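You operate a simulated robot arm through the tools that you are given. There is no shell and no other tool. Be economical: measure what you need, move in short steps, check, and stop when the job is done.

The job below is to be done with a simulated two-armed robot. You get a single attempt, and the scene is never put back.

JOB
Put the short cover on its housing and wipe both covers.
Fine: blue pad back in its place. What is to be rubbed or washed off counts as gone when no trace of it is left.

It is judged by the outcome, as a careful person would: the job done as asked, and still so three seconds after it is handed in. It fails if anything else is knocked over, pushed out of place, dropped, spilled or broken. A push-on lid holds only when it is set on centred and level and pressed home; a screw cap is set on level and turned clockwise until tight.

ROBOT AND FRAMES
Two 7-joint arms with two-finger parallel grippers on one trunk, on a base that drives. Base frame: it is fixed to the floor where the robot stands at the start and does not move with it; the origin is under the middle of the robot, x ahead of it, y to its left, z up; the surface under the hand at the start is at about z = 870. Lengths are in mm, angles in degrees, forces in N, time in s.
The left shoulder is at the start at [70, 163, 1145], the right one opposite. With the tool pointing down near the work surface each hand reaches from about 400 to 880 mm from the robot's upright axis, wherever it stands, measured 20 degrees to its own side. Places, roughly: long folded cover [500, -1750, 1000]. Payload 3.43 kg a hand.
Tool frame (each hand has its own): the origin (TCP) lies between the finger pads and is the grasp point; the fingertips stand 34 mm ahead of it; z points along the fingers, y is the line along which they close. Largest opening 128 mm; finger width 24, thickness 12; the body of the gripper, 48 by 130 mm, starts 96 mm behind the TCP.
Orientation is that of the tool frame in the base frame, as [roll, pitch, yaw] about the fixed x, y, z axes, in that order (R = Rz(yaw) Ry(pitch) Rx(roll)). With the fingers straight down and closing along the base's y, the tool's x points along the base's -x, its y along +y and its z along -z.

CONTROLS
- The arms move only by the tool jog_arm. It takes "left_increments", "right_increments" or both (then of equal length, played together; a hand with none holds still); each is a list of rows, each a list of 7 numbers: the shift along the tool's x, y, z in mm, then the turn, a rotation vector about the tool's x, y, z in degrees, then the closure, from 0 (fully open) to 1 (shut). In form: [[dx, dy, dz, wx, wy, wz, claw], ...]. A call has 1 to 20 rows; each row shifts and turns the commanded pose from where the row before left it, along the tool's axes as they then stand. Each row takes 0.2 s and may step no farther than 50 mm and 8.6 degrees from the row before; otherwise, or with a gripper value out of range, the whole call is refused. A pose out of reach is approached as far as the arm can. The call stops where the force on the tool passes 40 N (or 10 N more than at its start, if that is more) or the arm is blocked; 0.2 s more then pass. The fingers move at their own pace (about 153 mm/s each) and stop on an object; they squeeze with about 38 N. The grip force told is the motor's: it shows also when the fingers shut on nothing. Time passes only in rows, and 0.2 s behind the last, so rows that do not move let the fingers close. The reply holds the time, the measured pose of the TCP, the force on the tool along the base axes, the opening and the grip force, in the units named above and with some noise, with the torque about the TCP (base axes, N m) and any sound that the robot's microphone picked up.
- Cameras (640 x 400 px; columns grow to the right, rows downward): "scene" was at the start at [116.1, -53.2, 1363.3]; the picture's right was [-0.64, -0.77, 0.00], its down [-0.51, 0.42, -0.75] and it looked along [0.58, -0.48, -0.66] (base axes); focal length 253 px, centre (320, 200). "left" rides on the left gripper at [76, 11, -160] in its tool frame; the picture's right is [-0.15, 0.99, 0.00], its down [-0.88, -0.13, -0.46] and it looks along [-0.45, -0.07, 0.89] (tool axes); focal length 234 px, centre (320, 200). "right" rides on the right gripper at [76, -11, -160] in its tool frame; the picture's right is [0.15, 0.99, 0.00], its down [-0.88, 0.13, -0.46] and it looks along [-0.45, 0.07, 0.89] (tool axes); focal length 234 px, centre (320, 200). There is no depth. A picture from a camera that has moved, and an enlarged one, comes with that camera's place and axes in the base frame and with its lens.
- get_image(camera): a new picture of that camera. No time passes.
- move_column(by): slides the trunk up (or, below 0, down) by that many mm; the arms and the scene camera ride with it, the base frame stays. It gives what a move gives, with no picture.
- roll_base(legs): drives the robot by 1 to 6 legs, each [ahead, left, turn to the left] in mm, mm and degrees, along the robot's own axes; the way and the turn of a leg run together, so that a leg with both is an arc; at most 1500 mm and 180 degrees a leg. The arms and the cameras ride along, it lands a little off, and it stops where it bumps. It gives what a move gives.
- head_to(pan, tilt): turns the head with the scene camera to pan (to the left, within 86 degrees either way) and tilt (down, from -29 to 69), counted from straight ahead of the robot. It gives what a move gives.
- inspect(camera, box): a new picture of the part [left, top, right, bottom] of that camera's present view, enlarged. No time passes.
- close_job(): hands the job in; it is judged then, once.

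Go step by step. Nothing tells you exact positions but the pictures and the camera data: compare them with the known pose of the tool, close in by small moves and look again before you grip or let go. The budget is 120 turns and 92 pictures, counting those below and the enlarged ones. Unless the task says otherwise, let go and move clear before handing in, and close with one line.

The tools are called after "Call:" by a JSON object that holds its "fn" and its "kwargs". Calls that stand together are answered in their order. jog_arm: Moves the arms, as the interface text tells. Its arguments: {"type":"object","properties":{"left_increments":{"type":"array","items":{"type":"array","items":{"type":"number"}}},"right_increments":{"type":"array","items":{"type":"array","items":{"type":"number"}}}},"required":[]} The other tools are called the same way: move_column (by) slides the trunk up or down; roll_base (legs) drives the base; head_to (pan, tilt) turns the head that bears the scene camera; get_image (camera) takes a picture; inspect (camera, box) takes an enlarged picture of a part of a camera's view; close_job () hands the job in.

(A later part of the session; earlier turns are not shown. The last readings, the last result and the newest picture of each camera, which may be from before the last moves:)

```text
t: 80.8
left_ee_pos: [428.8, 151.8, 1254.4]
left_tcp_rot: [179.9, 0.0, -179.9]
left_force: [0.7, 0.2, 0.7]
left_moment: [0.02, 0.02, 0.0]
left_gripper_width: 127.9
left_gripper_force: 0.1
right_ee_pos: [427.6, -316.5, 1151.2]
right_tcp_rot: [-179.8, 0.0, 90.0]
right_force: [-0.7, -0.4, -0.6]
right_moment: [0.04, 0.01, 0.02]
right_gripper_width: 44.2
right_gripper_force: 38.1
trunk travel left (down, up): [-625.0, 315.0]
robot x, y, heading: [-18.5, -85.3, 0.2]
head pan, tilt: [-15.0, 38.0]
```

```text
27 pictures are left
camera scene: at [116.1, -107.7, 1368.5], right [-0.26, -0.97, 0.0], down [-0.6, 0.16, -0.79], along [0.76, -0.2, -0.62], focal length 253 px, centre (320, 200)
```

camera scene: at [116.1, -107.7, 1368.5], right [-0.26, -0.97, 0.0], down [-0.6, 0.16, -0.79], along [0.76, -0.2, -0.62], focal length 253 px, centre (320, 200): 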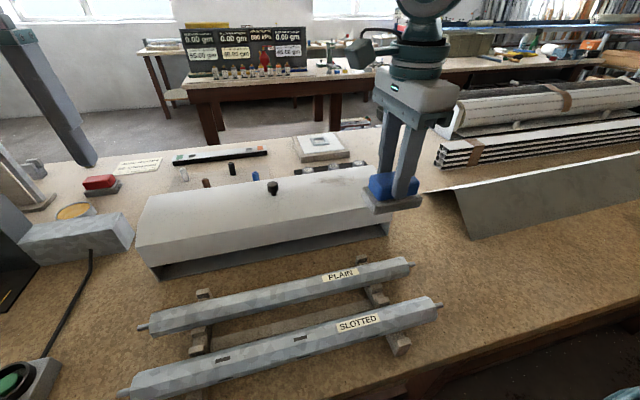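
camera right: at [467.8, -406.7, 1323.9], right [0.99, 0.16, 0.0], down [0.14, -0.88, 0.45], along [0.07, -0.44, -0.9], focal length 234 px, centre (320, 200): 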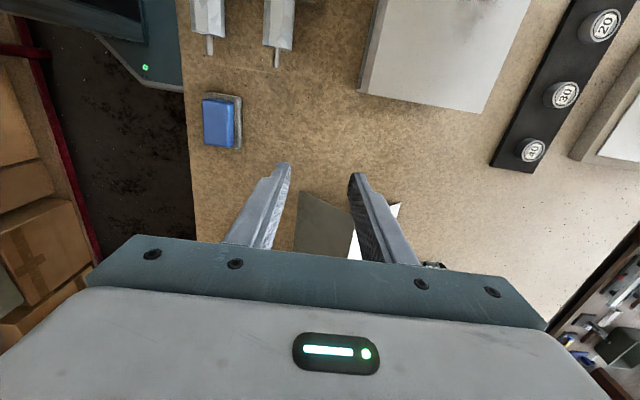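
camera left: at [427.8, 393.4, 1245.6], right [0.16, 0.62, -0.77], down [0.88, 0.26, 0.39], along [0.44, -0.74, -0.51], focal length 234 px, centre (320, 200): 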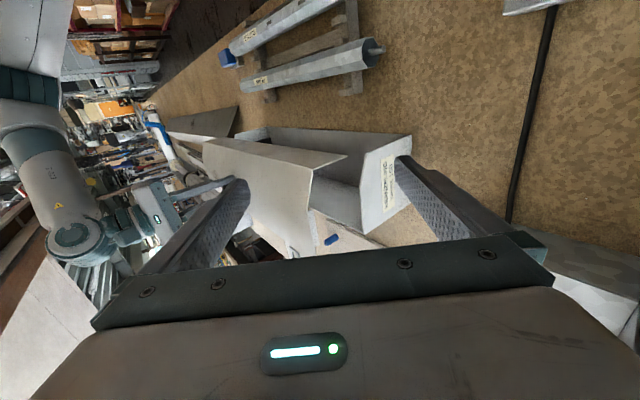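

Call:
{"fn": "inspect", "kwargs": {"camera": "scene", "box": [260, 150, 400, 250]}}

```text
4.00 times, centred on (330, 200) of scene
camera zoom: at [116.1, -107.7, 1368.5], right [-0.26, -0.97, 0.0], down [-0.6, 0.16, -0.79], along [0.76, -0.2, -0.62], focal length 1012 px, centre (280, 200)
```

zoom: 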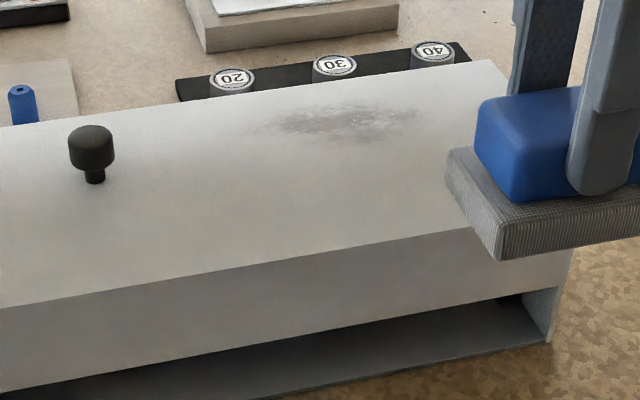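

Call:
{"fn": "jog_arm", "kwargs": {"right_increments": [[14, 33, 0, 0, 0, 0, 1], [14, 33, 0, 0, 0, 0, 1], [14, 33, 0, 0, 0, 0, 1], [14, 33, 0, 0, 0, 0, 1], [14, 33, 0, 0, 0, 0, 1], [14, 31, 0, 0, 0, 0, 1], [0, 0, 25, 0, 0, 0, 1], [0, 0, 25, 0, 0, 0, 1], [0, 0, 15, 0, 0, 0, 1]]}}

Call:
{"fn": "inspect", "kwargs": {"camera": "scene", "box": [260, 130, 400, 250]}}

```text
t: 82.8
left_ee_pos: [428.9, 151.5, 1254.9]
left_tcp_rot: [-180.0, 0.1, -179.8]
left_force: [-0.5, 1.2, 0.0]
left_moment: [0.03, -0.01, 0.0]
left_gripper_width: 128.0
left_gripper_force: 0.1
right_ee_pos: [571.5, -256.4, 1085.4]
right_tcp_rot: [180.0, 0.0, 90.0]
right_force: [-1.1, 0.6, -1.4]
right_moment: [0.0, -0.01, -0.02]
right_gripper_width: 44.4
right_gripper_force: 38.0
right hand out of reach, approached as far as the arm can: row 5, 6
trunk travel left (down, up): [-625.0, 315.0]
robot x, y, heading: [-21.5, -83.5, 0.1]
head pan, tilt: [-15.0, 38.0]
```

```text
3.33 times, centred on (330, 190) of scene
camera zoom: at [115.9, -107.4, 1368.5], right [-0.26, -0.97, 0.0], down [-0.6, 0.16, -0.79], along [0.76, -0.2, -0.62], focal length 843 px, centre (287, 233)
```

zoom: 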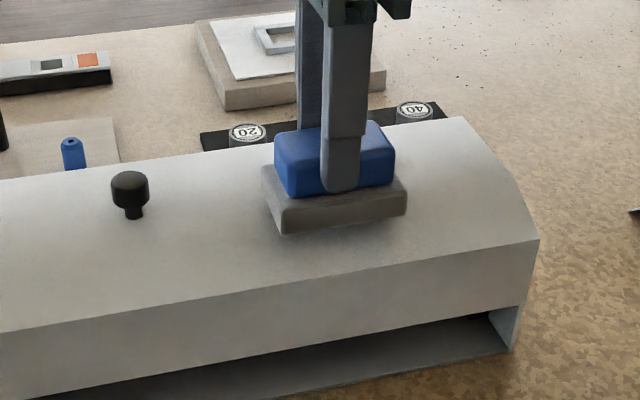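

Reach is short from here; I lift slightly and shift the base so the hand is more to its own side.

Call:
{"fn": "jog_arm", "kwargs": {"right_increments": [[-20, 0, -35, 0, 0, 0, 1], [-30, 0, -30, 0, 0, 0, 1]]}}

Call:
{"fn": "roll_base", "kwargs": {"legs": [[20, 80, 0]]}}

Call:
{"fn": "jog_arm", "kwargs": {"right_increments": [[-5, 10, 0, 0, 0, 0, 1], [0, 10, 0, 0, 0, 0, 1]]}}

```text
t: 83.4
left_ee_pos: [425.7, 152.0, 1255.6]
left_tcp_rot: [-180.0, 0.1, -179.8]
left_force: [-0.2, 0.2, 0.4]
left_moment: [0.05, -0.04, 0.02]
left_gripper_width: 128.0
left_gripper_force: 0.1
right_ee_pos: [571.2, -307.5, 1151.9]
right_tcp_rot: [180.0, -0.1, 90.0]
right_force: [0.3, -0.2, -1.1]
right_moment: [0.03, -0.04, -0.01]
right_gripper_width: 44.1
right_gripper_force: 38.0
trunk travel left (down, up): [-625.0, 315.0]
robot x, y, heading: [-16.4, -85.9, 0.1]
head pan, tilt: [-15.0, 38.0]
```

```text
t: 84.5
left_ee_pos: [448.2, 229.5, 1255.4]
left_tcp_rot: [180.0, 0.1, -179.9]
left_force: [0.1, -0.1, -0.6]
left_moment: [0.01, -0.01, 0.0]
left_gripper_width: 127.9
left_gripper_force: 0.1
right_ee_pos: [591.5, -229.3, 1152.2]
right_tcp_rot: [179.9, -0.1, 90.0]
right_force: [0.7, 0.2, -1.4]
right_moment: [-0.01, -0.01, -0.02]
right_gripper_width: 44.2
right_gripper_force: 38.2
trunk travel left (down, up): [-625.0, 315.0]
robot x, y, heading: [0.8, -6.7, 0.3]
head pan, tilt: [-15.0, 38.0]
```

```text
t: 85.1
left_ee_pos: [448.3, 231.0, 1254.9]
left_tcp_rot: [-179.9, 0.0, -179.9]
left_force: [0.0, -0.3, 0.0]
left_moment: [-0.04, 0.04, -0.01]
left_gripper_width: 128.1
left_gripper_force: 0.1
right_ee_pos: [613.2, -234.1, 1150.9]
right_tcp_rot: [-179.9, 0.0, 90.0]
right_force: [-0.2, 0.9, -1.1]
right_moment: [0.0, 0.0, -0.03]
right_gripper_width: 43.7
right_gripper_force: 37.9
trunk travel left (down, up): [-625.0, 315.0]
robot x, y, heading: [1.2, -8.5, 0.0]
head pan, tilt: [-15.0, 38.0]
```

Now at [613, -234]; I move to x 620, descend, and feel for contact.

Call:
{"fn": "jog_arm", "kwargs": {"right_increments": [[0, 7, 25, 0, 0, 0, 1], [0, 0, 25, 0, 0, 0, 1], [0, 0, 15, 0, 0, 0, 1], [0, 0, 5, 0, 0, 0, 1], [0, 0, 2, 0, 0, 0, 1]]}}

Call:
{"fn": "jog_arm", "kwargs": {"right_increments": [[0, 0, 2, 0, 0, 0, 1], [0, 0, 2, 0, 0, 0, 1], [0, 0, 0, 0, 0, 0, 1]]}}

```text
t: 86.3
left_ee_pos: [447.2, 231.1, 1256.3]
left_tcp_rot: [180.0, -0.1, 180.0]
left_force: [-0.2, 0.7, 0.0]
left_moment: [-0.02, -0.01, -0.01]
left_gripper_width: 128.0
left_gripper_force: 0.0
right_ee_pos: [617.8, -232.9, 1081.0]
right_tcp_rot: [-179.9, 0.0, 90.0]
right_force: [0.2, 0.8, -1.1]
right_moment: [0.0, 0.01, -0.02]
right_gripper_width: 43.9
right_gripper_force: 38.0
trunk travel left (down, up): [-625.0, 315.0]
robot x, y, heading: [3.4, -5.9, 0.3]
head pan, tilt: [-15.0, 38.0]
```

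```text
t: 87.1
left_ee_pos: [447.3, 231.4, 1256.0]
left_tcp_rot: [-180.0, 0.1, -179.9]
left_force: [-0.9, -0.5, 0.2]
left_moment: [0.01, 0.0, 0.04]
left_gripper_width: 128.0
left_gripper_force: 0.1
right_ee_pos: [618.1, -233.9, 1076.2]
right_tcp_rot: [-179.9, -0.1, 90.0]
right_force: [-0.1, -0.6, 5.7]
right_moment: [0.22, 0.04, 0.0]
right_gripper_width: 44.1
right_gripper_force: 37.5
trunk travel left (down, up): [-625.0, 315.0]
robot x, y, heading: [-0.5, -6.7, 0.1]
head pan, tilt: [-15.0, 38.0]
```

Call:
{"fn": "jog_arm", "kwargs": {"right_increments": [[-15, 0, 0.3, 0, 0, 0, 1], [-15, 0, 0, 0, 0, 0, 1], [-15, 0, 0, 0, 0, 0, 1], [-15, 0, 0, 0, 0, 0, 1], [-15, 0, 0, 0, 0, 0, 1], [-15, 0, 0, 0, 0, 0, 1], [-15, 0, 0, 0, 0, 0, 1], [-7, 8, 0, 0, 0, 0, 1], [7, 8, 0, 0, 0, 0, 1], [15, 0, 0, 0, 0, 0, 1], [15, 0, 0, 0, 0, 0, 1], [15, 0, 0, 0, 0, 0, 1], [15, 0, 0, 0, 0, 0, 1], [15, 0, 0, 0, 0, 0, 1], [15, 0, 0, 0, 0, 0, 1], [15, 0, 0, 0, 0, 0, 1]]}}

Call:
{"fn": "jog_arm", "kwargs": {"right_increments": [[0, -14, 0, 0, 0, 0, 1], [0, -14, 0, 0, 0, 0, 1], [-15, 0, 0, 0, 0, 0, 1], [-15, 0, 0, 0, 0, 0, 1], [-15, 0, 0, 0, 0, 0, 1], [-15, 0, 0, 0, 0, 0, 1], [-15, 0, 0, 0, 0, 0, 1], [-15, 0, 0, 0, 0, 0, 1], [-15, 0, 0, 0, 0, 0, 1], [0, 12, 0, 0, 0, 0, 1], [15, 0, 0, 0, 0, 0, 1], [15, 0, 0, 0, 0, 0, 1], [15, 0, 0, 0, 0, 0, 1], [15, 0, 0, 0, 0, 0, 1], [15, 0, 0, 0, 0, 0, 1], [15, 0, 0, 0, 0, 0, 1], [15, 0, 0, 0, 0, 0, 1], [0, 0, -20, 0, 0, 0, 1], [-20, -30, -30, 0, 0, 0, 1], [-20, -40, -20, 0, 0, 0, 1]]}}

Call:
{"fn": "inspect", "kwargs": {"camera": "scene", "box": [290, 130, 470, 260]}}

```text
t: 90.5
left_ee_pos: [446.0, 230.3, 1257.0]
left_tcp_rot: [180.0, 0.1, -179.8]
left_force: [1.1, -0.3, -0.7]
left_moment: [0.0, 0.01, -0.01]
left_gripper_width: 128.1
left_gripper_force: 0.0
right_ee_pos: [633.4, -233.3, 1075.0]
right_tcp_rot: [179.9, -0.1, 89.9]
right_force: [0.3, -3.1, 15.0]
right_moment: [-0.32, 0.04, 0.11]
right_gripper_width: 43.8
right_gripper_force: 38.3
trunk travel left (down, up): [-625.0, 315.0]
robot x, y, heading: [-1.6, -7.9, 0.2]
head pan, tilt: [-15.0, 38.0]
```

```text
t: 94.7
left_ee_pos: [446.4, 229.6, 1257.5]
left_tcp_rot: [179.9, 0.0, -179.7]
left_force: [-0.3, 0.2, 0.7]
left_moment: [0.0, -0.02, 0.02]
left_gripper_width: 127.9
left_gripper_force: 0.1
right_ee_pos: [546.4, -273.7, 1147.4]
right_tcp_rot: [-180.0, -0.1, 90.0]
right_force: [-0.1, -0.3, -1.4]
right_moment: [0.03, -0.04, -0.04]
right_gripper_width: 43.8
right_gripper_force: 37.7
trunk travel left (down, up): [-625.0, 315.0]
robot x, y, heading: [4.4, -8.5, 0.1]
head pan, tilt: [-15.0, 38.0]
```

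```text
3.08 times, centred on (380, 195) of scene
camera zoom: at [132.8, -29.4, 1368.7], right [-0.26, -0.97, 0.0], down [-0.59, 0.16, -0.79], along [0.76, -0.2, -0.61], focal length 778 px, centre (135, 215)
```

zoom: 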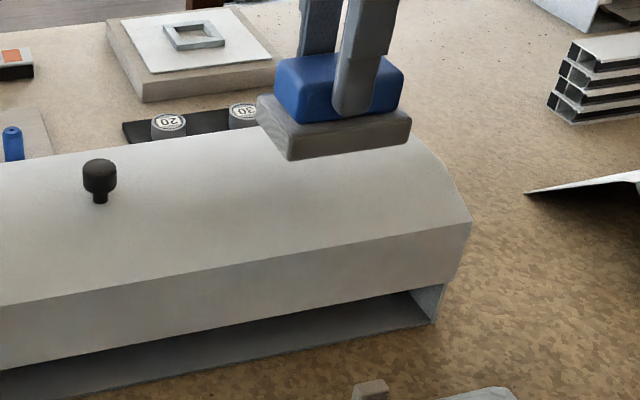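

Call:
{"fn": "jog_arm", "kwargs": {"right_increments": [[-20, -45, 0, 0, 0, 0, 1], [-20, -45, 0, 0, 0, 0, 1], [-20, -30, 0, 0, 0, 0, 1]]}}

Call:
{"fn": "inspect", "kwargs": {"camera": "scene", "box": [290, 130, 470, 260]}}

```text
t: 95.5
left_ee_pos: [447.9, 229.8, 1255.2]
left_tcp_rot: [180.0, -0.1, -179.9]
left_force: [0.0, -0.5, 0.0]
left_moment: [0.03, -0.04, 0.02]
left_gripper_width: 128.0
left_gripper_force: 0.0
right_ee_pos: [427.1, -333.2, 1144.4]
right_tcp_rot: [180.0, -0.1, 90.0]
right_force: [0.0, 0.8, 0.0]
right_moment: [0.04, -0.01, -0.02]
right_gripper_width: 43.9
right_gripper_force: 37.9
trunk travel left (down, up): [-625.0, 315.0]
robot x, y, heading: [-0.9, -6.3, 0.2]
head pan, tilt: [-15.0, 38.0]
```

```text
3.08 times, centred on (380, 195) of scene
camera zoom: at [134.8, -29.4, 1368.5], right [-0.26, -0.97, 0.0], down [-0.6, 0.16, -0.79], along [0.76, -0.2, -0.62], focal length 778 px, centre (135, 215)
```

zoom: 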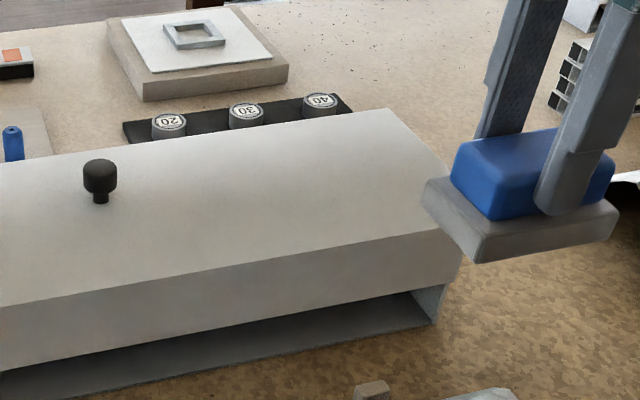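

The short cover is clean. I drive to the long cover, raise the trunk to look over its ridge for marks on both flanks.

Call:
{"fn": "roll_base", "kwargs": {"legs": [[-10, -1135, -0.2]]}}

Call:
{"fn": "move_column", "kwargs": {"by": 300}}

Call:
{"fn": "head_to", "kwargs": {"pan": -50, "tilt": 42}}

Call:
{"fn": "get_image", "kwargs": {"camera": "scene"}}

Call:
{"fn": "head_to", "kwargs": {"pan": 10, "tilt": 50}}

Call:
{"fn": "get_image", "kwargs": {"camera": "scene"}}

```text
t: 101.3
left_ee_pos: [440.3, -901.5, 1255.0]
left_tcp_rot: [180.0, 0.0, -180.0]
left_force: [-0.2, -0.5, -0.5]
left_moment: [-0.02, -0.02, 0.0]
left_gripper_width: 127.7
left_gripper_force: 0.0
right_ee_pos: [419.8, -1467.1, 1144.7]
right_tcp_rot: [-180.0, 0.0, 89.9]
right_force: [-0.5, -0.3, -0.4]
right_moment: [0.01, -0.05, -0.03]
right_gripper_width: 44.0
right_gripper_force: 37.8
trunk travel left (down, up): [-625.0, 315.0]
robot x, y, heading: [-9.6, -1137.2, 0.3]
head pan, tilt: [-15.0, 38.0]
```

```text
t: 104.3
left_ee_pos: [440.5, -902.7, 1555.2]
left_tcp_rot: [-179.9, 0.0, -179.9]
left_force: [-0.5, 0.4, -0.1]
left_moment: [-0.01, -0.01, -0.01]
left_gripper_width: 128.1
left_gripper_force: 0.0
right_ee_pos: [419.5, -1466.7, 1444.9]
right_tcp_rot: [180.0, 0.0, 89.9]
right_force: [-0.2, -0.7, -0.6]
right_moment: [0.02, 0.01, 0.01]
right_gripper_width: 43.8
right_gripper_force: 38.4
trunk travel left (down, up): [-925.0, 15.0]
robot x, y, heading: [-7.6, -1135.6, -0.0]
head pan, tilt: [-15.0, 38.0]
```

```text
t: 105.3
left_ee_pos: [440.4, -901.7, 1555.2]
left_tcp_rot: [180.0, 0.1, -179.9]
left_force: [-0.2, -1.0, -0.7]
left_moment: [-0.01, 0.03, 0.01]
left_gripper_width: 128.2
left_gripper_force: 0.1
right_ee_pos: [419.2, -1465.9, 1443.8]
right_tcp_rot: [180.0, 0.0, 89.9]
right_force: [0.3, -0.3, -1.7]
right_moment: [0.0, 0.01, 0.01]
right_gripper_width: 43.9
right_gripper_force: 37.9
trunk travel left (down, up): [-925.0, 15.0]
robot x, y, heading: [-6.9, -1141.4, 0.1]
head pan, tilt: [-50.0, 42.0]
```

```text
22 pictures are left
camera scene: at [97.7, -1202.7, 1662.6], right [-0.76, -0.64, 0.0], down [-0.43, 0.51, -0.74], along [0.48, -0.57, -0.67], focal length 253 px, centre (320, 200)
```

scene: 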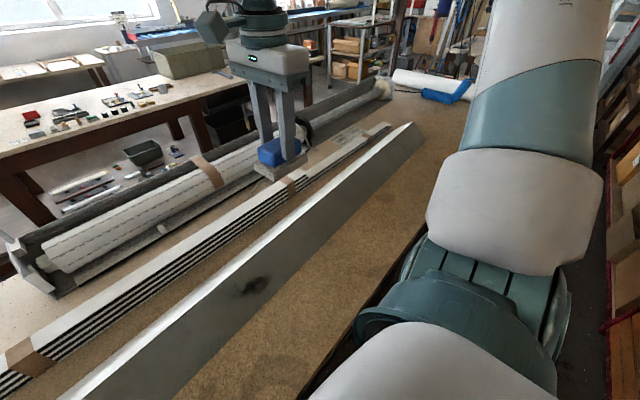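

```text
t: 106.6
left_ee_pos: [440.6, -902.2, 1555.8]
left_tcp_rot: [-180.0, -0.1, -180.0]
left_force: [-0.5, 0.4, 0.0]
left_moment: [-0.04, -0.01, -0.02]
left_gripper_width: 127.8
left_gripper_force: 0.1
right_ee_pos: [419.9, -1465.7, 1445.6]
right_tcp_rot: [-180.0, 0.0, 89.9]
right_force: [0.2, 0.1, -0.2]
right_moment: [-0.02, 0.0, -0.01]
right_gripper_width: 44.0
right_gripper_force: 37.8
trunk travel left (down, up): [-925.0, 15.0]
robot x, y, heading: [-8.3, -1142.2, 0.1]
head pan, tilt: [10.0, 50.0]
```

```text
21 pictures are left
camera scene: at [119.7, -1125.4, 1651.4], right [0.17, -0.98, 0.0], down [-0.75, -0.13, -0.64], along [0.63, 0.11, -0.77], focal length 253 px, centre (320, 200)
```

scene: 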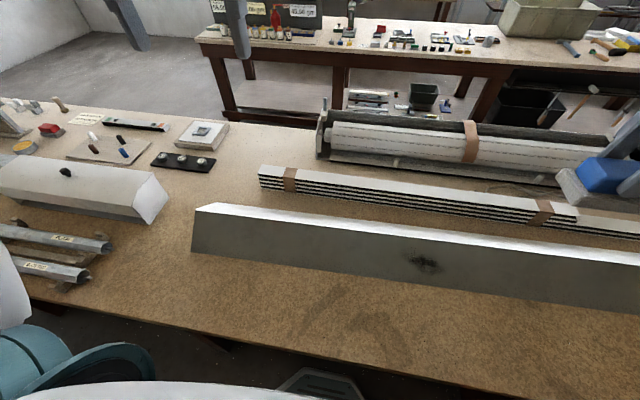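

Call:
{"fn": "inspect", "kwargs": {"camera": "scene", "box": [330, 200, 510, 312]}}

```text
3.56 times, centred on (420, 256) of scene
camera zoom: at [119.7, -1125.4, 1651.4], right [0.17, -0.98, 0.0], down [-0.75, -0.13, -0.64], along [0.63, 0.11, -0.77], focal length 899 px, centre (-36, 1)
```

zoom: 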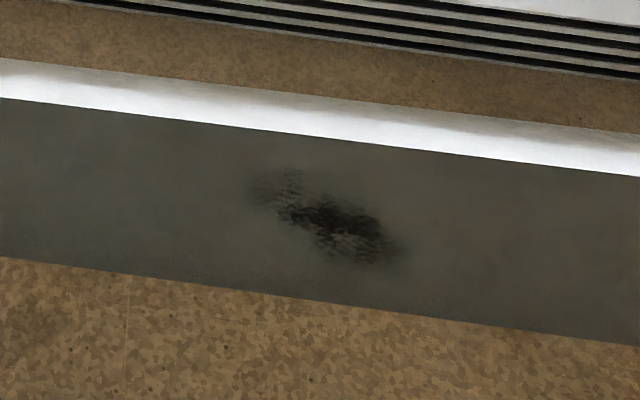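

The mark spans about x 505–563, y -1455…-1305 on the 38° near flank. I lower the trunk and tilt the pad flat to that flank, just off it.

Call:
{"fn": "move_column", "kwargs": {"by": -300}}

Call:
{"fn": "jog_arm", "kwargs": {"right_increments": [[40, 12, 0, 0, 0, 0, 1], [40, 12, 0, 0, 0, 0, 1], [40, 13, 0, 0, 0, 0, 1], [40, 13, 0, 0, 0, 0, 1], [0, 0, 0, -7.6, 0, 0, 1], [0, 0, 0, -7.6, 0, 0, 1], [0, 0, 0, -7.6, 0, 0, 1], [0, 0, 0, -7.6, 0, 0, 1], [0, 0, 0, -7.6, 0, 0, 1], [0, -30, 38, 0, 0, 0, 1], [0, -30, 38, 0, 0, 0, 1], [0, -30, 38, 0, 0, 0, 1]]}}

Call:
{"fn": "head_to", "kwargs": {"pan": -20, "tilt": 45}}

Call:
{"fn": "inspect", "kwargs": {"camera": "scene", "box": [240, 90, 440, 250]}}

```text
t: 109.6
left_ee_pos: [440.0, -901.5, 1254.4]
left_tcp_rot: [179.9, 0.0, -179.9]
left_force: [0.7, -0.8, 0.1]
left_moment: [0.0, 0.05, 0.0]
left_gripper_width: 128.2
left_gripper_force: 0.0
right_ee_pos: [419.3, -1466.9, 1145.3]
right_tcp_rot: [-180.0, 0.0, 89.9]
right_force: [0.6, 0.2, 0.1]
right_moment: [-0.01, 0.01, -0.02]
right_gripper_width: 44.0
right_gripper_force: 38.1
trunk travel left (down, up): [-625.0, 315.0]
robot x, y, heading: [-8.0, -1140.1, 0.2]
head pan, tilt: [10.0, 50.0]
```

```text
t: 112.2
left_ee_pos: [442.5, -903.6, 1254.9]
left_tcp_rot: [-180.0, -0.1, -180.0]
left_force: [1.1, -0.1, -0.1]
left_moment: [0.03, 0.04, 0.01]
left_gripper_width: 127.9
left_gripper_force: 0.1
right_ee_pos: [504.8, -1298.4, 1010.6]
right_tcp_rot: [142.2, -0.1, 89.9]
right_force: [0.9, -0.3, -0.9]
right_moment: [0.02, 0.03, 0.01]
right_gripper_width: 44.0
right_gripper_force: 38.2
right hand out of reach, approached as far as the arm can: row 10, 11, 12
trunk travel left (down, up): [-625.0, 315.0]
robot x, y, heading: [-5.5, -1141.1, 0.1]
head pan, tilt: [10.0, 50.0]
```

```text
t: 113.1
left_ee_pos: [439.5, -902.3, 1254.3]
left_tcp_rot: [-179.9, -0.1, -179.9]
left_force: [-0.3, 0.3, 0.0]
left_moment: [0.02, 0.01, -0.03]
left_gripper_width: 128.2
left_gripper_force: 0.1
right_ee_pos: [504.2, -1297.2, 1011.4]
right_tcp_rot: [142.1, 0.1, 89.9]
right_force: [-0.5, -0.7, -0.6]
right_moment: [0.02, 0.03, 0.0]
right_gripper_width: 44.1
right_gripper_force: 38.8
trunk travel left (down, up): [-625.0, 315.0]
robot x, y, heading: [-4.9, -1142.3, 0.4]
head pan, tilt: [-20.0, 45.0]
```

```text
2.50 times, centred on (340, 170) of scene
camera zoom: at [120.6, -1166.4, 1358.2], right [-0.34, -0.94, 0.0], down [-0.67, 0.24, -0.71], along [0.66, -0.24, -0.71], focal length 632 px, centre (270, 275)
```

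zoom: 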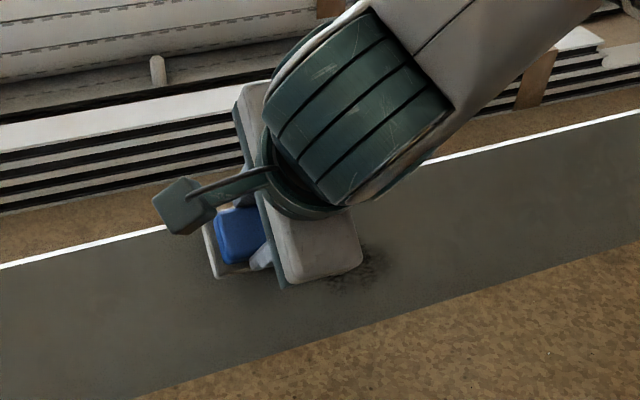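

Too close in for the tilted wrist; I back the base off and shift left, then re-approach.

Call:
{"fn": "roll_base", "kwargs": {"legs": [[-150, 60, 0]]}}

Call:
{"fn": "jog_arm", "kwargs": {"right_increments": [[-20, 10, 0, 0, 0, 0, 1], [-20, 10, 0, 0, 0, 0, 1], [0, 5, 0, 0, 0, 0, 1]]}}

```text
t: 114.5
left_ee_pos: [291.0, -842.6, 1255.2]
left_tcp_rot: [-179.9, -0.1, -179.8]
left_force: [-0.2, -0.3, 0.0]
left_moment: [0.0, 0.01, 0.01]
left_gripper_width: 128.2
left_gripper_force: 0.0
right_ee_pos: [355.0, -1237.2, 1010.7]
right_tcp_rot: [142.2, -0.1, 90.0]
right_force: [-0.7, -0.1, -0.7]
right_moment: [-0.02, 0.07, 0.0]
right_gripper_width: 43.7
right_gripper_force: 37.4
trunk travel left (down, up): [-625.0, 315.0]
robot x, y, heading: [-160.0, -1080.7, 0.1]
head pan, tilt: [-20.0, 45.0]
```

```text
t: 115.3
left_ee_pos: [289.4, -840.8, 1255.0]
left_tcp_rot: [-180.0, 0.1, -179.8]
left_force: [0.4, 0.1, -0.1]
left_moment: [-0.03, 0.03, -0.04]
left_gripper_width: 128.2
left_gripper_force: 0.1
right_ee_pos: [375.9, -1274.9, 1027.0]
right_tcp_rot: [142.2, 0.0, 89.9]
right_force: [1.1, -0.8, -1.2]
right_moment: [0.0, 0.03, 0.0]
right_gripper_width: 44.2
right_gripper_force: 37.3
trunk travel left (down, up): [-625.0, 315.0]
robot x, y, heading: [-156.0, -1078.6, 0.1]
head pan, tilt: [-20.0, 45.0]
```

Call:
{"fn": "jog_arm", "kwargs": {"right_increments": [[-10, 19, 10, 0, 0, 0, 1], [-10, 19, 20, 0, 0, 0, 1], [-10, 19, 25, 0, 0, 0, 1], [0, 0, 25, 0, 0, 0, 1], [0, 0, 15, 0, 0, 0, 1]]}}

Call:
{"fn": "inspect", "kwargs": {"camera": "scene", "box": [240, 70, 480, 230]}}

```text
t: 116.5
left_ee_pos: [290.5, -841.6, 1253.3]
left_tcp_rot: [-180.0, 0.1, -179.7]
left_force: [0.6, 1.2, 0.6]
left_moment: [0.04, 0.0, 0.0]
left_gripper_width: 128.2
left_gripper_force: 0.1
right_ee_pos: [479.1, -1307.1, 987.2]
right_tcp_rot: [142.2, 0.0, 90.1]
right_force: [-0.3, 0.3, -0.7]
right_moment: [0.03, 0.01, -0.01]
right_gripper_width: 44.2
right_gripper_force: 37.9
trunk travel left (down, up): [-625.0, 315.0]
robot x, y, heading: [-159.0, -1081.4, 0.3]
head pan, tilt: [-20.0, 45.0]
```

```text
2.50 times, centred on (360, 150) of scene
camera zoom: at [-29.1, -1106.6, 1358.2], right [-0.34, -0.94, 0.0], down [-0.67, 0.24, -0.71], along [0.66, -0.24, -0.71], focal length 632 px, centre (220, 325)
```

zoom: 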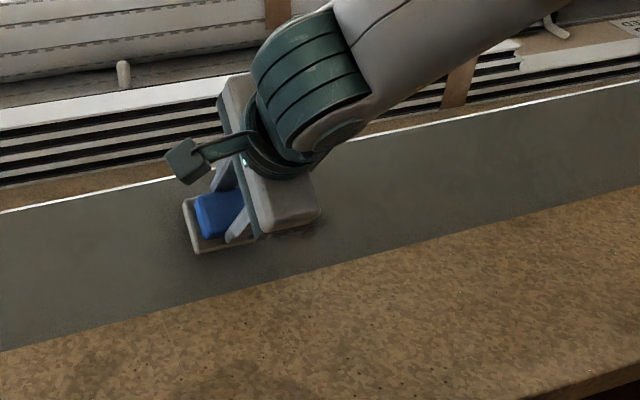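

Call:
{"fn": "jog_arm", "kwargs": {"right_increments": [[0, 0, 10, 0, 0, 0, 1], [0, 0, 6, 0, 0, 0, 1], [0, 0, 2, 0, 0, 0, 1], [0, 0, 2, 0, 0, 0, 1]]}}

Call:
{"fn": "jog_arm", "kwargs": {"right_increments": [[0, 0, 2, 0, 0, 0, 1], [0, 0, 1, 0, 0, 0, 1], [0, 0, 0, 0, 0, 0, 1]]}}

```text
t: 117.5
left_ee_pos: [290.1, -842.6, 1255.5]
left_tcp_rot: [-179.9, 0.0, -179.8]
left_force: [-0.6, 0.5, -0.7]
left_moment: [-0.03, 0.03, 0.0]
left_gripper_width: 128.4
left_gripper_force: 0.1
right_ee_pos: [490.0, -1306.5, 970.5]
right_tcp_rot: [142.1, 0.0, 90.0]
right_force: [0.0, -1.8, -1.1]
right_moment: [0.02, 0.02, -0.03]
right_gripper_width: 44.2
right_gripper_force: 38.0
trunk travel left (down, up): [-625.0, 315.0]
robot x, y, heading: [-155.7, -1077.2, 0.1]
head pan, tilt: [-20.0, 45.0]
```

```text
t: 118.3
left_ee_pos: [288.2, -843.1, 1255.6]
left_tcp_rot: [-180.0, 0.0, -179.8]
left_force: [-0.1, -0.4, 0.7]
left_moment: [-0.01, 0.02, -0.02]
left_gripper_width: 128.0
left_gripper_force: 0.0
right_ee_pos: [489.3, -1307.3, 970.1]
right_tcp_rot: [141.9, -0.1, 90.0]
right_force: [-7.7, -1.7, 8.4]
right_moment: [0.34, -0.31, 0.22]
right_gripper_width: 43.8
right_gripper_force: 37.9
trunk travel left (down, up): [-625.0, 315.0]
robot x, y, heading: [-160.5, -1078.8, 0.2]
head pan, tilt: [-20.0, 45.0]
```

Call:
{"fn": "jog_arm", "kwargs": {"right_increments": [[-15, 0, -0.7, 0, 0, 0, 1], [-15, 0, 0, 0, 0, 0, 1], [-15, 0, 0, 0, 0, 0, 1], [-15, 0, 0, 0, 0, 0, 1], [-15, 0, 0, 0, 0, 0, 1], [-15, 0, 0, 0, 0, 0, 1], [-15, 0, 0, 0, 0, 0, 1], [-15, 0, 0, 0, 0, 0, 1], [-15, 0, 0, 0, 0, 0, 1], [-10, 0, 0, 0, 0, 0, 1], [0, 0, 0, 0, 0, 0, 1]]}}

Call:
{"fn": "jog_arm", "kwargs": {"right_increments": [[0, 11, 0, 0, 0, 0, 1], [0, 11, 0, 0, 0, 0, 1], [15, 0, 0, 0, 0, 0, 1], [15, 0, 0, 0, 0, 0, 1], [15, 0, 0, 0, 0, 0, 1], [15, 0, 0, 0, 0, 0, 1], [15, 0, 0, 0, 0, 0, 1], [15, 0, 0, 0, 0, 0, 1], [15, 0, 0, 0, 0, 0, 1], [15, 0, 0, 0, 0, 0, 1], [15, 0, 0, 0, 0, 0, 1], [10, 0, 0, 0, 0, 0, 1], [0, 0, 0, 0, 0, 0, 1]]}}

```text
t: 120.8
left_ee_pos: [289.3, -841.0, 1254.9]
left_tcp_rot: [180.0, 0.0, -179.8]
left_force: [0.2, 0.0, 0.4]
left_moment: [0.0, -0.03, 0.0]
left_gripper_width: 128.2
left_gripper_force: 0.1
right_ee_pos: [489.4, -1452.0, 968.1]
right_tcp_rot: [142.2, 0.0, 89.9]
right_force: [-0.2, -0.4, -0.2]
right_moment: [0.0, -0.02, 0.0]
right_gripper_width: 44.1
right_gripper_force: 37.8
trunk travel left (down, up): [-625.0, 315.0]
robot x, y, heading: [-158.4, -1079.5, 0.4]
head pan, tilt: [-20.0, 45.0]
```

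```text
t: 123.5
left_ee_pos: [288.8, -842.0, 1255.7]
left_tcp_rot: [-180.0, 0.1, -179.8]
left_force: [0.8, -0.4, -0.6]
left_moment: [0.02, 0.0, -0.02]
left_gripper_width: 128.0
left_gripper_force: 0.0
right_ee_pos: [508.1, -1306.3, 984.7]
right_tcp_rot: [142.0, -0.1, 90.0]
right_force: [-6.3, -1.6, 7.8]
right_moment: [0.29, -0.32, 0.13]
right_gripper_width: 44.0
right_gripper_force: 37.8
trunk travel left (down, up): [-625.0, 315.0]
robot x, y, heading: [-162.7, -1080.2, -0.2]
head pan, tilt: [-20.0, 45.0]
```

The flank recedes slightly toward -y, so I yaw the pad 0.75° to follow it and repeat the strokes with even contact.

Call:
{"fn": "jog_arm", "kwargs": {"right_increments": [[0, 0, 0, 0, 0.46, -0.59, 1], [-15, 0, 0, 0, 0, 0, 1], [-15, 0, 0, 0, 0, 0, 1], [-15, 0, 0, 0, 0, 0, 1], [-15, 0, 0, 0, 0, 0, 1], [-15, 0, 0, 0, 0, 0, 1], [-15, 0, 0, 0, 0, 0, 1], [-15, 0, 0, 0, 0, 0, 1], [-15, 0, 0, 0, 0, 0, 1], [-15, 0, 0, 0, 0, 0, 1], [-12, 0, 0, 0, 0, 0, 1], [0, 0, 0, 0, 0, 0, 1]]}}

Call:
{"fn": "jog_arm", "kwargs": {"right_increments": [[0, -11, 0, 0, 0, 0, 1], [0, -11, 0, 0, 0, 0, 1], [15, 0, 0, 0, 0, 0, 1], [15, 0, 0, 0, 0, 0, 1], [15, 0, 0, 0, 0, 0, 1], [15, 0, 0, 0, 0, 0, 1], [15, 0, 0, 0, 0, 0, 1], [15, 0, 0, 0, 0, 0, 1], [15, 0, 0, 0, 0, 0, 1], [15, 0, 0, 0, 0, 0, 1], [15, 0, 0, 0, 0, 0, 1], [12, 0, 0, 0, 0, 0, 1], [0, 0, 0, 0, 0, 0, 1]]}}

```text
t: 126.2
left_ee_pos: [289.2, -841.4, 1256.4]
left_tcp_rot: [-179.9, 0.0, -179.9]
left_force: [0.0, 0.7, 0.3]
left_moment: [-0.02, 0.02, 0.0]
left_gripper_width: 127.9
left_gripper_force: 0.1
right_ee_pos: [509.2, -1454.5, 983.2]
right_tcp_rot: [142.0, -0.1, 90.7]
right_force: [-2.3, 0.8, 2.6]
right_moment: [0.11, -0.07, 0.06]
right_gripper_width: 44.2
right_gripper_force: 38.3
trunk travel left (down, up): [-625.0, 315.0]
robot x, y, heading: [-156.5, -1081.8, 0.2]
head pan, tilt: [-20.0, 45.0]
```

```text
t: 128.9
left_ee_pos: [289.2, -841.5, 1255.8]
left_tcp_rot: [180.0, 0.1, -179.8]
left_force: [0.2, -0.4, 0.2]
left_moment: [0.0, -0.02, -0.03]
left_gripper_width: 128.1
left_gripper_force: 0.2
right_ee_pos: [490.9, -1305.0, 969.0]
right_tcp_rot: [142.1, 0.0, 90.7]
right_force: [-3.5, -0.5, 3.9]
right_moment: [0.21, -0.2, 0.08]
right_gripper_width: 44.0
right_gripper_force: 37.6
trunk travel left (down, up): [-625.0, 315.0]
robot x, y, heading: [-159.2, -1076.8, -0.0]
head pan, tilt: [-20.0, 45.0]
```

Call:
{"fn": "jog_arm", "kwargs": {"right_increments": [[0, -10, 0.4, 0, 0, 0, 1], [0, -10, 0, 0, 0, 0, 1], [-16, 0, 0, 0, 0, 0, 1], [-16, 0, 0, 0, 0, 0, 1], [-16, 0, 0, 0, 0, 0, 1], [-16, 0, 0, 0, 0, 0, 1], [-16, 0, 0, 0, 0, 0, 1], [-16, 0, 0, 0, 0, 0, 1], [-16, 0, 0, 0, 0, 0, 1], [-16, 0, 0, 0, 0, 0, 1], [-16, 0, 0, 0, 0, 0, 1], [-16, 0, 0, 0, 0, 0, 1], [0, 0, 0, 0, 0, 0, 1]]}}

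Call:
{"fn": "jog_arm", "kwargs": {"right_increments": [[0, 12, 0.3, 0, 0, 0, 1], [16, 0, 0, 0, 0, 0, 1], [16, 0, 0, 0, 0, 0, 1], [16, 0, 0, 0, 0, 0, 1], [16, 0, 0, 0, 0, 0, 1], [16, 0, 0, 0, 0, 0, 1], [16, 0, 0, 0, 0, 0, 1], [16, 0, 0, 0, 0, 0, 1], [16, 0, 0, 0, 0, 0, 1], [16, 0, 0, 0, 0, 0, 1], [16, 0, 0, 0, 0, 0, 1], [0, 0, -15, 0, 0, 0, 1], [30, 0, -30, 0, 0, 0, 1], [40, 0, -30, 0, 0, 0, 1], [40, 0, -30, 0, 0, 0, 1], [20, 0, -30, 0, 0, 0, 1]]}}

Call:
{"fn": "inspect", "kwargs": {"camera": "scene", "box": [240, 70, 480, 230]}}

```text
t: 131.8
left_ee_pos: [290.7, -841.4, 1254.9]
left_tcp_rot: [179.9, 0.0, -179.8]
left_force: [-0.4, 0.6, 0.3]
left_moment: [0.0, -0.03, 0.0]
left_gripper_width: 128.1
left_gripper_force: 0.0
right_ee_pos: [477.6, -1467.6, 955.9]
right_tcp_rot: [142.2, -0.1, 90.7]
right_force: [0.3, 0.0, -2.1]
right_moment: [-0.01, 0.0, 0.01]
right_gripper_width: 44.0
right_gripper_force: 37.8
trunk travel left (down, up): [-625.0, 315.0]
robot x, y, heading: [-153.5, -1077.9, 0.1]
head pan, tilt: [-20.0, 45.0]
```

```text
t: 135.2
left_ee_pos: [290.1, -841.3, 1255.4]
left_tcp_rot: [180.0, -0.1, -179.9]
left_force: [-0.1, 0.8, -0.4]
left_moment: [0.04, -0.02, -0.01]
left_gripper_width: 127.9
left_gripper_force: 0.0
right_ee_pos: [413.0, -1189.4, 1054.9]
right_tcp_rot: [142.1, 0.1, 90.7]
right_force: [-0.2, -0.1, -0.8]
right_moment: [0.03, 0.0, -0.01]
right_gripper_width: 44.0
right_gripper_force: 37.8
right hand out of reach, approached as far as the arm can: row 16
trunk travel left (down, up): [-625.0, 315.0]
robot x, y, heading: [-155.8, -1080.4, 0.4]
head pan, tilt: [-20.0, 45.0]
```

```text
2.50 times, centred on (360, 150) of scene
camera zoom: at [-29.9, -1106.5, 1358.3], right [-0.34, -0.94, 0.0], down [-0.67, 0.24, -0.71], along [0.67, -0.24, -0.71], focal length 632 px, centre (220, 325)
```

zoom: 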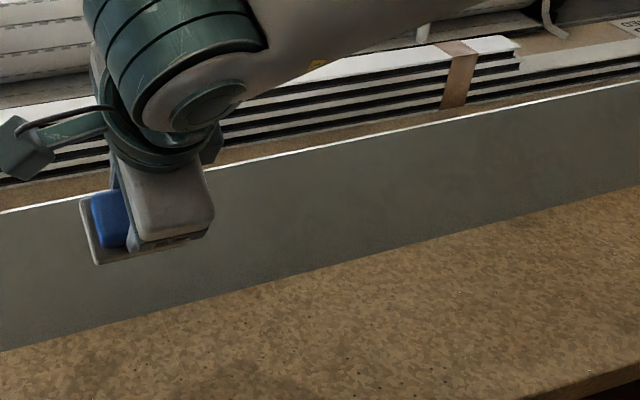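

Call:
{"fn": "inspect", "kwargs": {"camera": "scene", "box": [310, 120, 400, 180]}}

```text
6.67 times, centred on (355, 150) of scene
camera zoom: at [-29.9, -1106.5, 1358.3], right [-0.34, -0.94, 0.0], down [-0.67, 0.24, -0.71], along [0.67, -0.24, -0.71], focal length 1686 px, centre (87, 533)
```

zoom: 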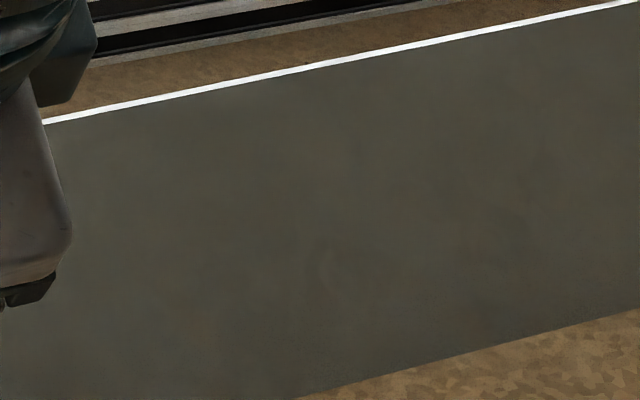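

A barely visible patch may remain near [519, -1417, 904], where contact was light; I give that area firmer strokes.

Call:
{"fn": "jog_arm", "kwargs": {"right_increments": [[-38, -1, 15, 0, 0, 0, 1], [-38, -1, 15, 0, 0, 0, 1], [-38, -1, 20, 0, 0, 0, 1], [-38, -1, 20, 0, 0, 0, 1], [-38, -1, 20, 0, 0, 0, 1], [0, 0, 8, 0, 0, 0, 1]]}}

Call:
{"fn": "jog_arm", "kwargs": {"right_increments": [[0, 0, 5, 0, 0, 0, 1], [0, 0, 3, 0, 0, 0, 1], [0, 0, 1, 0, 0, 0, 1], [0, 0, 0, 0, 0, 0, 1]]}}

```text
t: 136.6
left_ee_pos: [290.7, -841.1, 1254.0]
left_tcp_rot: [-179.9, 0.0, -179.8]
left_force: [0.1, -0.1, 0.2]
left_moment: [-0.03, -0.01, 0.01]
left_gripper_width: 128.0
left_gripper_force: 0.0
right_ee_pos: [472.7, -1379.5, 974.5]
right_tcp_rot: [142.2, 0.0, 90.7]
right_force: [0.8, 1.4, -0.4]
right_moment: [-0.01, 0.02, -0.02]
right_gripper_width: 44.1
right_gripper_force: 38.0
trunk travel left (down, up): [-625.0, 315.0]
robot x, y, heading: [-161.5, -1080.7, 0.3]
head pan, tilt: [-20.0, 45.0]
```

```text
t: 137.6
left_ee_pos: [290.1, -842.2, 1254.3]
left_tcp_rot: [179.9, -0.1, -179.8]
left_force: [0.6, 0.0, 0.1]
left_moment: [-0.01, -0.01, 0.01]
left_gripper_width: 127.9
left_gripper_force: 0.1
right_ee_pos: [476.8, -1379.7, 965.9]
right_tcp_rot: [142.2, 0.0, 90.7]
right_force: [0.1, -0.3, -1.6]
right_moment: [0.01, 0.05, 0.03]
right_gripper_width: 43.8
right_gripper_force: 38.0
trunk travel left (down, up): [-625.0, 315.0]
robot x, y, heading: [-156.7, -1078.5, 0.4]
head pan, tilt: [-20.0, 45.0]
```

Call:
{"fn": "jog_arm", "kwargs": {"right_increments": [[0, 0, 5, 0, 0, 0, 1], [0, 0, 3, 0, 0, 0, 1], [0, 0, 1, 0, 0, 0, 1], [0, 0, 0, 0, 0, 0, 1]]}}

Call:
{"fn": "jog_arm", "kwargs": {"right_increments": [[0, 0, 1, 0, 0, 0, 1], [0, 0, 0, 0, 0, 0, 1]]}}

```text
t: 138.6
left_ee_pos: [288.8, -840.9, 1255.6]
left_tcp_rot: [180.0, 0.0, -179.8]
left_force: [0.7, 0.3, -0.3]
left_moment: [-0.06, 0.01, 0.0]
left_gripper_width: 128.1
left_gripper_force: 0.1
right_ee_pos: [482.0, -1380.8, 960.9]
right_tcp_rot: [141.9, 0.0, 90.7]
right_force: [-6.8, -0.9, 7.7]
right_moment: [0.33, -0.27, 0.27]
right_gripper_width: 44.2
right_gripper_force: 38.2
trunk travel left (down, up): [-625.0, 315.0]
robot x, y, heading: [-154.6, -1079.5, 0.3]
head pan, tilt: [-20.0, 45.0]
```

```text
t: 139.2
left_ee_pos: [288.0, -841.2, 1256.8]
left_tcp_rot: [-180.0, 0.0, -179.8]
left_force: [0.2, -0.7, -0.5]
left_moment: [0.01, 0.0, 0.01]
left_gripper_width: 127.7
left_gripper_force: 0.0
right_ee_pos: [482.2, -1380.4, 960.5]
right_tcp_rot: [142.0, 0.0, 90.7]
right_force: [-10.0, -1.9, 11.7]
right_moment: [0.51, -0.45, 0.3]
right_gripper_width: 44.2
right_gripper_force: 38.2
trunk travel left (down, up): [-625.0, 315.0]
robot x, y, heading: [-156.7, -1077.1, 0.2]
head pan, tilt: [-20.0, 45.0]
```

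Call:
{"fn": "jog_arm", "kwargs": {"right_increments": [[0, 0, -1, 0, 1.2, 0, 1], [0, 0, 0, 0, 0, 0, 1]]}}

Call:
{"fn": "jog_arm", "kwargs": {"right_increments": [[-15, 0, 0.2, 0, 0, 0, 1], [-15, 0, 0.2, 0, 0, 0, 1], [-15, 0, 0.2, 0, 0, 0, 1], [-15, 0, 0.2, 0, 0, 0, 1], [-15, 0, 0.2, 0, 0, 0, 1], [0, 0, 0, 0, 0, 0, 1]]}}

```text
t: 139.8
left_ee_pos: [288.8, -841.9, 1255.7]
left_tcp_rot: [180.0, 0.0, -179.9]
left_force: [1.0, 0.3, -0.6]
left_moment: [0.0, 0.0, 0.0]
left_gripper_width: 127.9
left_gripper_force: 0.0
right_ee_pos: [481.3, -1380.7, 959.4]
right_tcp_rot: [142.0, -0.9, 91.4]
right_force: [-8.7, -5.9, 10.6]
right_moment: [-0.74, -0.55, -0.72]
right_gripper_width: 44.2
right_gripper_force: 38.0
trunk travel left (down, up): [-625.0, 315.0]
robot x, y, heading: [-155.2, -1080.8, 0.5]
head pan, tilt: [-20.0, 45.0]
```

```text
t: 141.2
left_ee_pos: [286.1, -840.2, 1256.4]
left_tcp_rot: [-179.9, 0.2, -179.7]
left_force: [-0.8, 0.1, -0.3]
left_moment: [0.0, 0.0, 0.0]
left_gripper_width: 128.0
left_gripper_force: 0.1
right_ee_pos: [482.3, -1455.5, 960.1]
right_tcp_rot: [142.0, -0.8, 91.5]
right_force: [-12.0, 3.0, 14.4]
right_moment: [-0.58, -0.61, -0.26]
right_gripper_width: 44.5
right_gripper_force: 37.8
trunk travel left (down, up): [-625.0, 315.0]
robot x, y, heading: [-161.4, -1080.4, 0.1]
head pan, tilt: [-20.0, 45.0]
```

Call:
{"fn": "jog_arm", "kwargs": {"right_increments": [[0, 0, -0.5, 0, -0.5, 0, 1], [15, 0, 0, 0, 0, 0, 1], [15, 0, 0, 0, 0, 0, 1], [15, 0, 0, 0, 0, 0, 1], [15, 0, 0, 0, 0, 0, 1], [15, 0, 0, 0, 0, 0, 1], [15, 0, 0, 0, 0, 0, 1], [15, 0, 0, 0, 0, 0, 1], [15, 0, 0, 0, 0, 0, 1], [15, 0, 0, 0, 0, 0, 1], [0, 0, 0, 0, 0, 0, 1]]}}

Call:
{"fn": "jog_arm", "kwargs": {"right_increments": [[0, 12, 0, 0, 0, 0, 1], [0, 12, 0, 0, 0, 0, 1], [-16, 0, 0, 0, 0, 0, 1], [-16, 0, 0, 0, 0, 0, 1], [-16, 0, 0, 0, 0, 0, 1], [-16, 0, 0, 0, 0, 0, 1], [-16, 0, 0, 0, 0, 0, 1], [-16, 0, 0, 0, 0, 0, 1], [-16, 0, 0, 0, 0, 0, 1], [-16, 0, 0, 0, 0, 0, 1], [-16, 0, 0, 0, 0, 0, 1], [0, -12, 0, 0, 0, 0, 1], [0, -12, 0, 0, 0, 0, 1], [0, -12, 0, 0, 0, 0, 1], [16, 0, 0, 0, 0, 0, 1], [16, 0, 0, 0, 0, 0, 1], [16, 0, 0, 0, 0, 0, 1], [16, 0, 0, 0, 0, 0, 1], [16, 0, 0, 0, 0, 0, 1], [16, 0, 0, 0, 0, 0, 1]]}}

Call:
{"fn": "jog_arm", "kwargs": {"right_increments": [[0, 0, -20, 0, 0, 0, 1], [40, 0, -30, 0, 0, 0, 1], [40, 0, -30, 0, 0, 0, 1], [40, 0, -20, 0, 0, 0, 1], [40, 0, 0, 0, 0, 0, 1], [40, 0, 0, 0, 0, 0, 1]]}}

Call:
{"fn": "inspect", "kwargs": {"camera": "scene", "box": [310, 120, 400, 180]}}

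```text
t: 143.6
left_ee_pos: [286.4, -843.2, 1257.6]
left_tcp_rot: [-180.0, 0.0, -179.8]
left_force: [-0.1, 0.5, -0.3]
left_moment: [-0.03, -0.01, -0.02]
left_gripper_width: 127.8
left_gripper_force: 0.1
right_ee_pos: [480.7, -1319.7, 958.7]
right_tcp_rot: [142.0, -0.6, 91.2]
right_force: [-9.4, -3.6, 11.0]
right_moment: [-0.35, -0.42, -0.49]
right_gripper_width: 44.0
right_gripper_force: 37.9
trunk travel left (down, up): [-625.0, 315.0]
robot x, y, heading: [-157.0, -1079.0, 0.0]
head pan, tilt: [-20.0, 45.0]
```

```text
t: 147.8
left_ee_pos: [289.5, -841.5, 1255.2]
left_tcp_rot: [-180.0, 0.0, -179.7]
left_force: [0.0, 0.1, 0.4]
left_moment: [-0.01, -0.01, 0.0]
left_gripper_width: 128.1
left_gripper_force: 0.0
right_ee_pos: [473.6, -1368.1, 952.2]
right_tcp_rot: [142.1, -0.5, 91.2]
right_force: [-4.0, -2.5, 4.2]
right_moment: [0.02, -0.17, -0.07]
right_gripper_width: 43.9
right_gripper_force: 37.8
trunk travel left (down, up): [-625.0, 315.0]
robot x, y, heading: [-158.1, -1079.7, 0.3]
head pan, tilt: [-20.0, 45.0]
```

```text
t: 149.2
left_ee_pos: [290.3, -841.6, 1256.1]
left_tcp_rot: [179.9, 0.0, -179.9]
left_force: [0.2, 1.7, 0.4]
left_moment: [0.03, 0.02, -0.01]
left_gripper_width: 127.9
left_gripper_force: 0.1
right_ee_pos: [409.9, -1191.6, 1035.7]
right_tcp_rot: [142.1, -0.5, 91.0]
right_force: [-0.9, -0.7, -1.3]
right_moment: [0.02, 0.01, 0.03]
right_gripper_width: 44.1
right_gripper_force: 37.9
right hand out of reach, approached as far as the arm can: row 6
trunk travel left (down, up): [-625.0, 315.0]
robot x, y, heading: [-155.7, -1082.2, 0.1]
head pan, tilt: [-20.0, 45.0]
```

```text
6.67 times, centred on (355, 150) of scene
camera zoom: at [-28.9, -1106.9, 1358.3], right [-0.34, -0.94, 0.0], down [-0.67, 0.24, -0.71], along [0.66, -0.24, -0.71], focal length 1686 px, centre (87, 533)
```

zoom: 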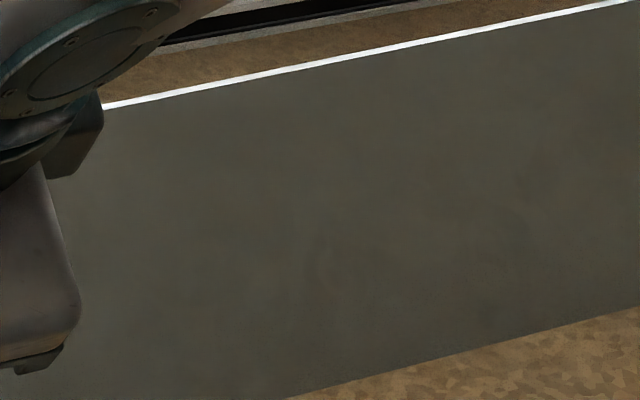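

Clean as far as visible. I level the pad, raise it, and drive back to its resting place.

Call:
{"fn": "jog_arm", "kwargs": {"right_increments": [[0, 0, 0, 7.6, 0, 0, 1], [0, 0, 0, 7.6, 0, 0, 1], [0, 0, 0, 7.6, 0, 0, 1], [0, 0, 0, 7.6, 0, 0, 1], [0, 0, 0, 7.5, -0.5, 0.8, 1], [0, 0, -30, 0, 0, 0, 1], [0, 0, -30, 0, 0, 0, 1], [0, 0, -30, 0, 0, 0, 1]]}}

Call:
{"fn": "roll_base", "kwargs": {"legs": [[20, 820, 0]]}}

Call:
{"fn": "head_to", "kwargs": {"pan": -62, "tilt": 25}}

Call:
{"fn": "get_image", "kwargs": {"camera": "scene"}}

```text
t: 150.9
left_ee_pos: [289.7, -843.1, 1254.4]
left_tcp_rot: [-180.0, 0.0, -179.8]
left_force: [0.7, 0.2, 0.1]
left_moment: [0.03, -0.01, -0.02]
left_gripper_width: 128.0
left_gripper_force: 0.0
right_ee_pos: [396.1, -1228.5, 1145.3]
right_tcp_rot: [-179.9, -0.3, 90.1]
right_force: [-0.2, 0.0, -1.1]
right_moment: [0.0, 0.01, 0.0]
right_gripper_width: 44.0
right_gripper_force: 37.8
right hand out of reach, approached as far as the arm can: row 3, 4, 5, 6, 7, 8
trunk travel left (down, up): [-625.0, 315.0]
robot x, y, heading: [-159.0, -1079.2, 0.1]
head pan, tilt: [-20.0, 45.0]
```

```text
t: 155.3
left_ee_pos: [309.3, -29.8, 1254.9]
left_tcp_rot: [-179.9, -0.1, -180.0]
left_force: [0.9, 0.0, -0.2]
left_moment: [-0.01, -0.02, -0.01]
left_gripper_width: 127.9
left_gripper_force: 0.2
right_ee_pos: [414.2, -415.6, 1144.4]
right_tcp_rot: [180.0, -0.2, 90.1]
right_force: [-0.4, -0.3, -0.1]
right_moment: [0.01, 0.0, 0.05]
right_gripper_width: 44.0
right_gripper_force: 38.0
trunk travel left (down, up): [-625.0, 315.0]
robot x, y, heading: [-138.2, -267.1, 0.2]
head pan, tilt: [-20.0, 45.0]
```

```text
t: 156.4
left_ee_pos: [309.4, -28.5, 1255.3]
left_tcp_rot: [179.9, 0.0, -180.0]
left_force: [0.4, 0.0, 0.5]
left_moment: [0.03, 0.0, 0.01]
left_gripper_width: 127.9
left_gripper_force: 0.0
right_ee_pos: [413.1, -415.0, 1145.6]
right_tcp_rot: [180.0, -0.1, 90.1]
right_force: [-0.1, 0.0, -0.5]
right_moment: [0.03, -0.04, 0.0]
right_gripper_width: 44.2
right_gripper_force: 37.8
trunk travel left (down, up): [-625.0, 315.0]
robot x, y, heading: [-140.1, -266.4, 0.1]
head pan, tilt: [-62.0, 25.0]
```

```text
14 pictures are left
camera scene: at [-43.9, -346.1, 1388.8], right [-0.88, -0.47, 0.0], down [-0.2, 0.37, -0.91], along [0.43, -0.8, -0.42], focal length 253 px, centre (320, 200)
```

scene: 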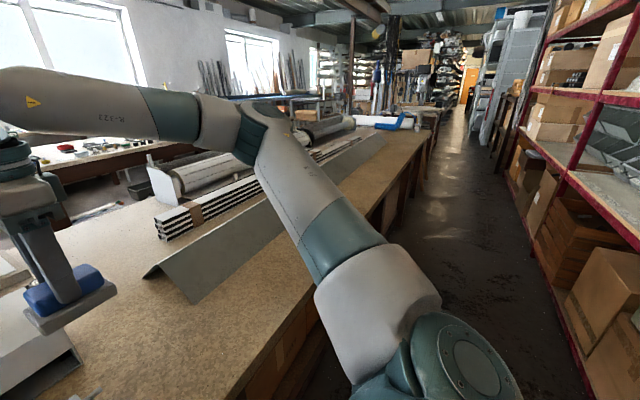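

Call:
{"fn": "jog_arm", "kwargs": {"right_increments": [[-19, -26, 0, 0, 0, 0, 1], [-19, -26, 0, 0, 0, 0, 1], [-19, -26, 10, 0, 0, 0, 1], [-18, -27, 20, 0, 0, 0, 1], [0, 0, 40, 0, 0, 0, 1], [0, 0, 40, 0, 0, 0, 1], [0, 0, 40, 0, 0, 0, 1], [0, 0, 30, 0, 0, 0, 1], [0, 0, 10, 0, 0, 0, 1]]}}

Call:
{"fn": "head_to", "kwargs": {"pan": -30, "tilt": 35}}

Call:
{"fn": "inspect", "kwargs": {"camera": "scene", "box": [260, 180, 400, 320]}}

```text
t: 158.4
left_ee_pos: [309.8, -29.3, 1256.4]
left_tcp_rot: [180.0, 0.0, 179.9]
left_force: [-0.2, -1.3, -0.6]
left_moment: [0.01, -0.02, -0.02]
left_gripper_width: 128.0
left_gripper_force: 0.1
right_ee_pos: [309.5, -490.7, 954.1]
right_tcp_rot: [-180.0, -0.1, 90.0]
right_force: [0.0, 0.2, -1.0]
right_moment: [-0.01, -0.04, 0.01]
right_gripper_width: 44.3
right_gripper_force: 38.8
trunk travel left (down, up): [-625.0, 315.0]
robot x, y, heading: [-136.5, -267.0, -0.2]
head pan, tilt: [-62.0, 25.0]
```

```text
t: 159.4
left_ee_pos: [309.9, -30.2, 1255.2]
left_tcp_rot: [179.9, 0.0, -179.9]
left_force: [0.0, -0.2, -0.1]
left_moment: [-0.01, 0.01, 0.04]
left_gripper_width: 128.0
left_gripper_force: 0.0
right_ee_pos: [310.6, -489.8, 954.3]
right_tcp_rot: [180.0, -0.1, 90.0]
right_force: [-0.8, -0.5, -1.5]
right_moment: [0.0, 0.01, 0.03]
right_gripper_width: 43.8
right_gripper_force: 38.2
trunk travel left (down, up): [-625.0, 315.0]
robot x, y, heading: [-138.9, -265.6, -0.0]
head pan, tilt: [-30.0, 35.0]
```

```text
2.86 times, centred on (330, 250) of scene
camera zoom: at [-11.1, -309.1, 1373.1], right [-0.5, -0.87, 0.0], down [-0.5, 0.29, -0.82], along [0.71, -0.41, -0.57], focal length 722 px, centre (291, 57)
```

zoom: 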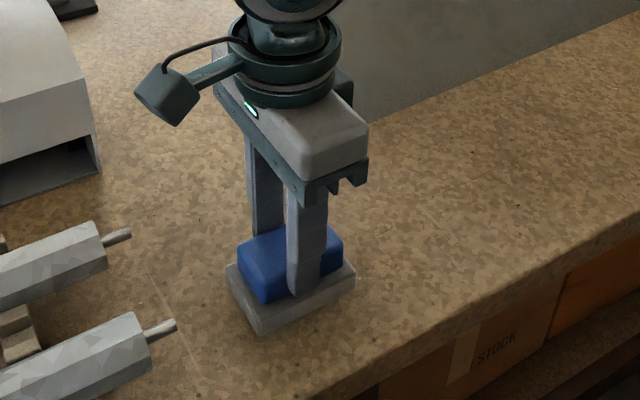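

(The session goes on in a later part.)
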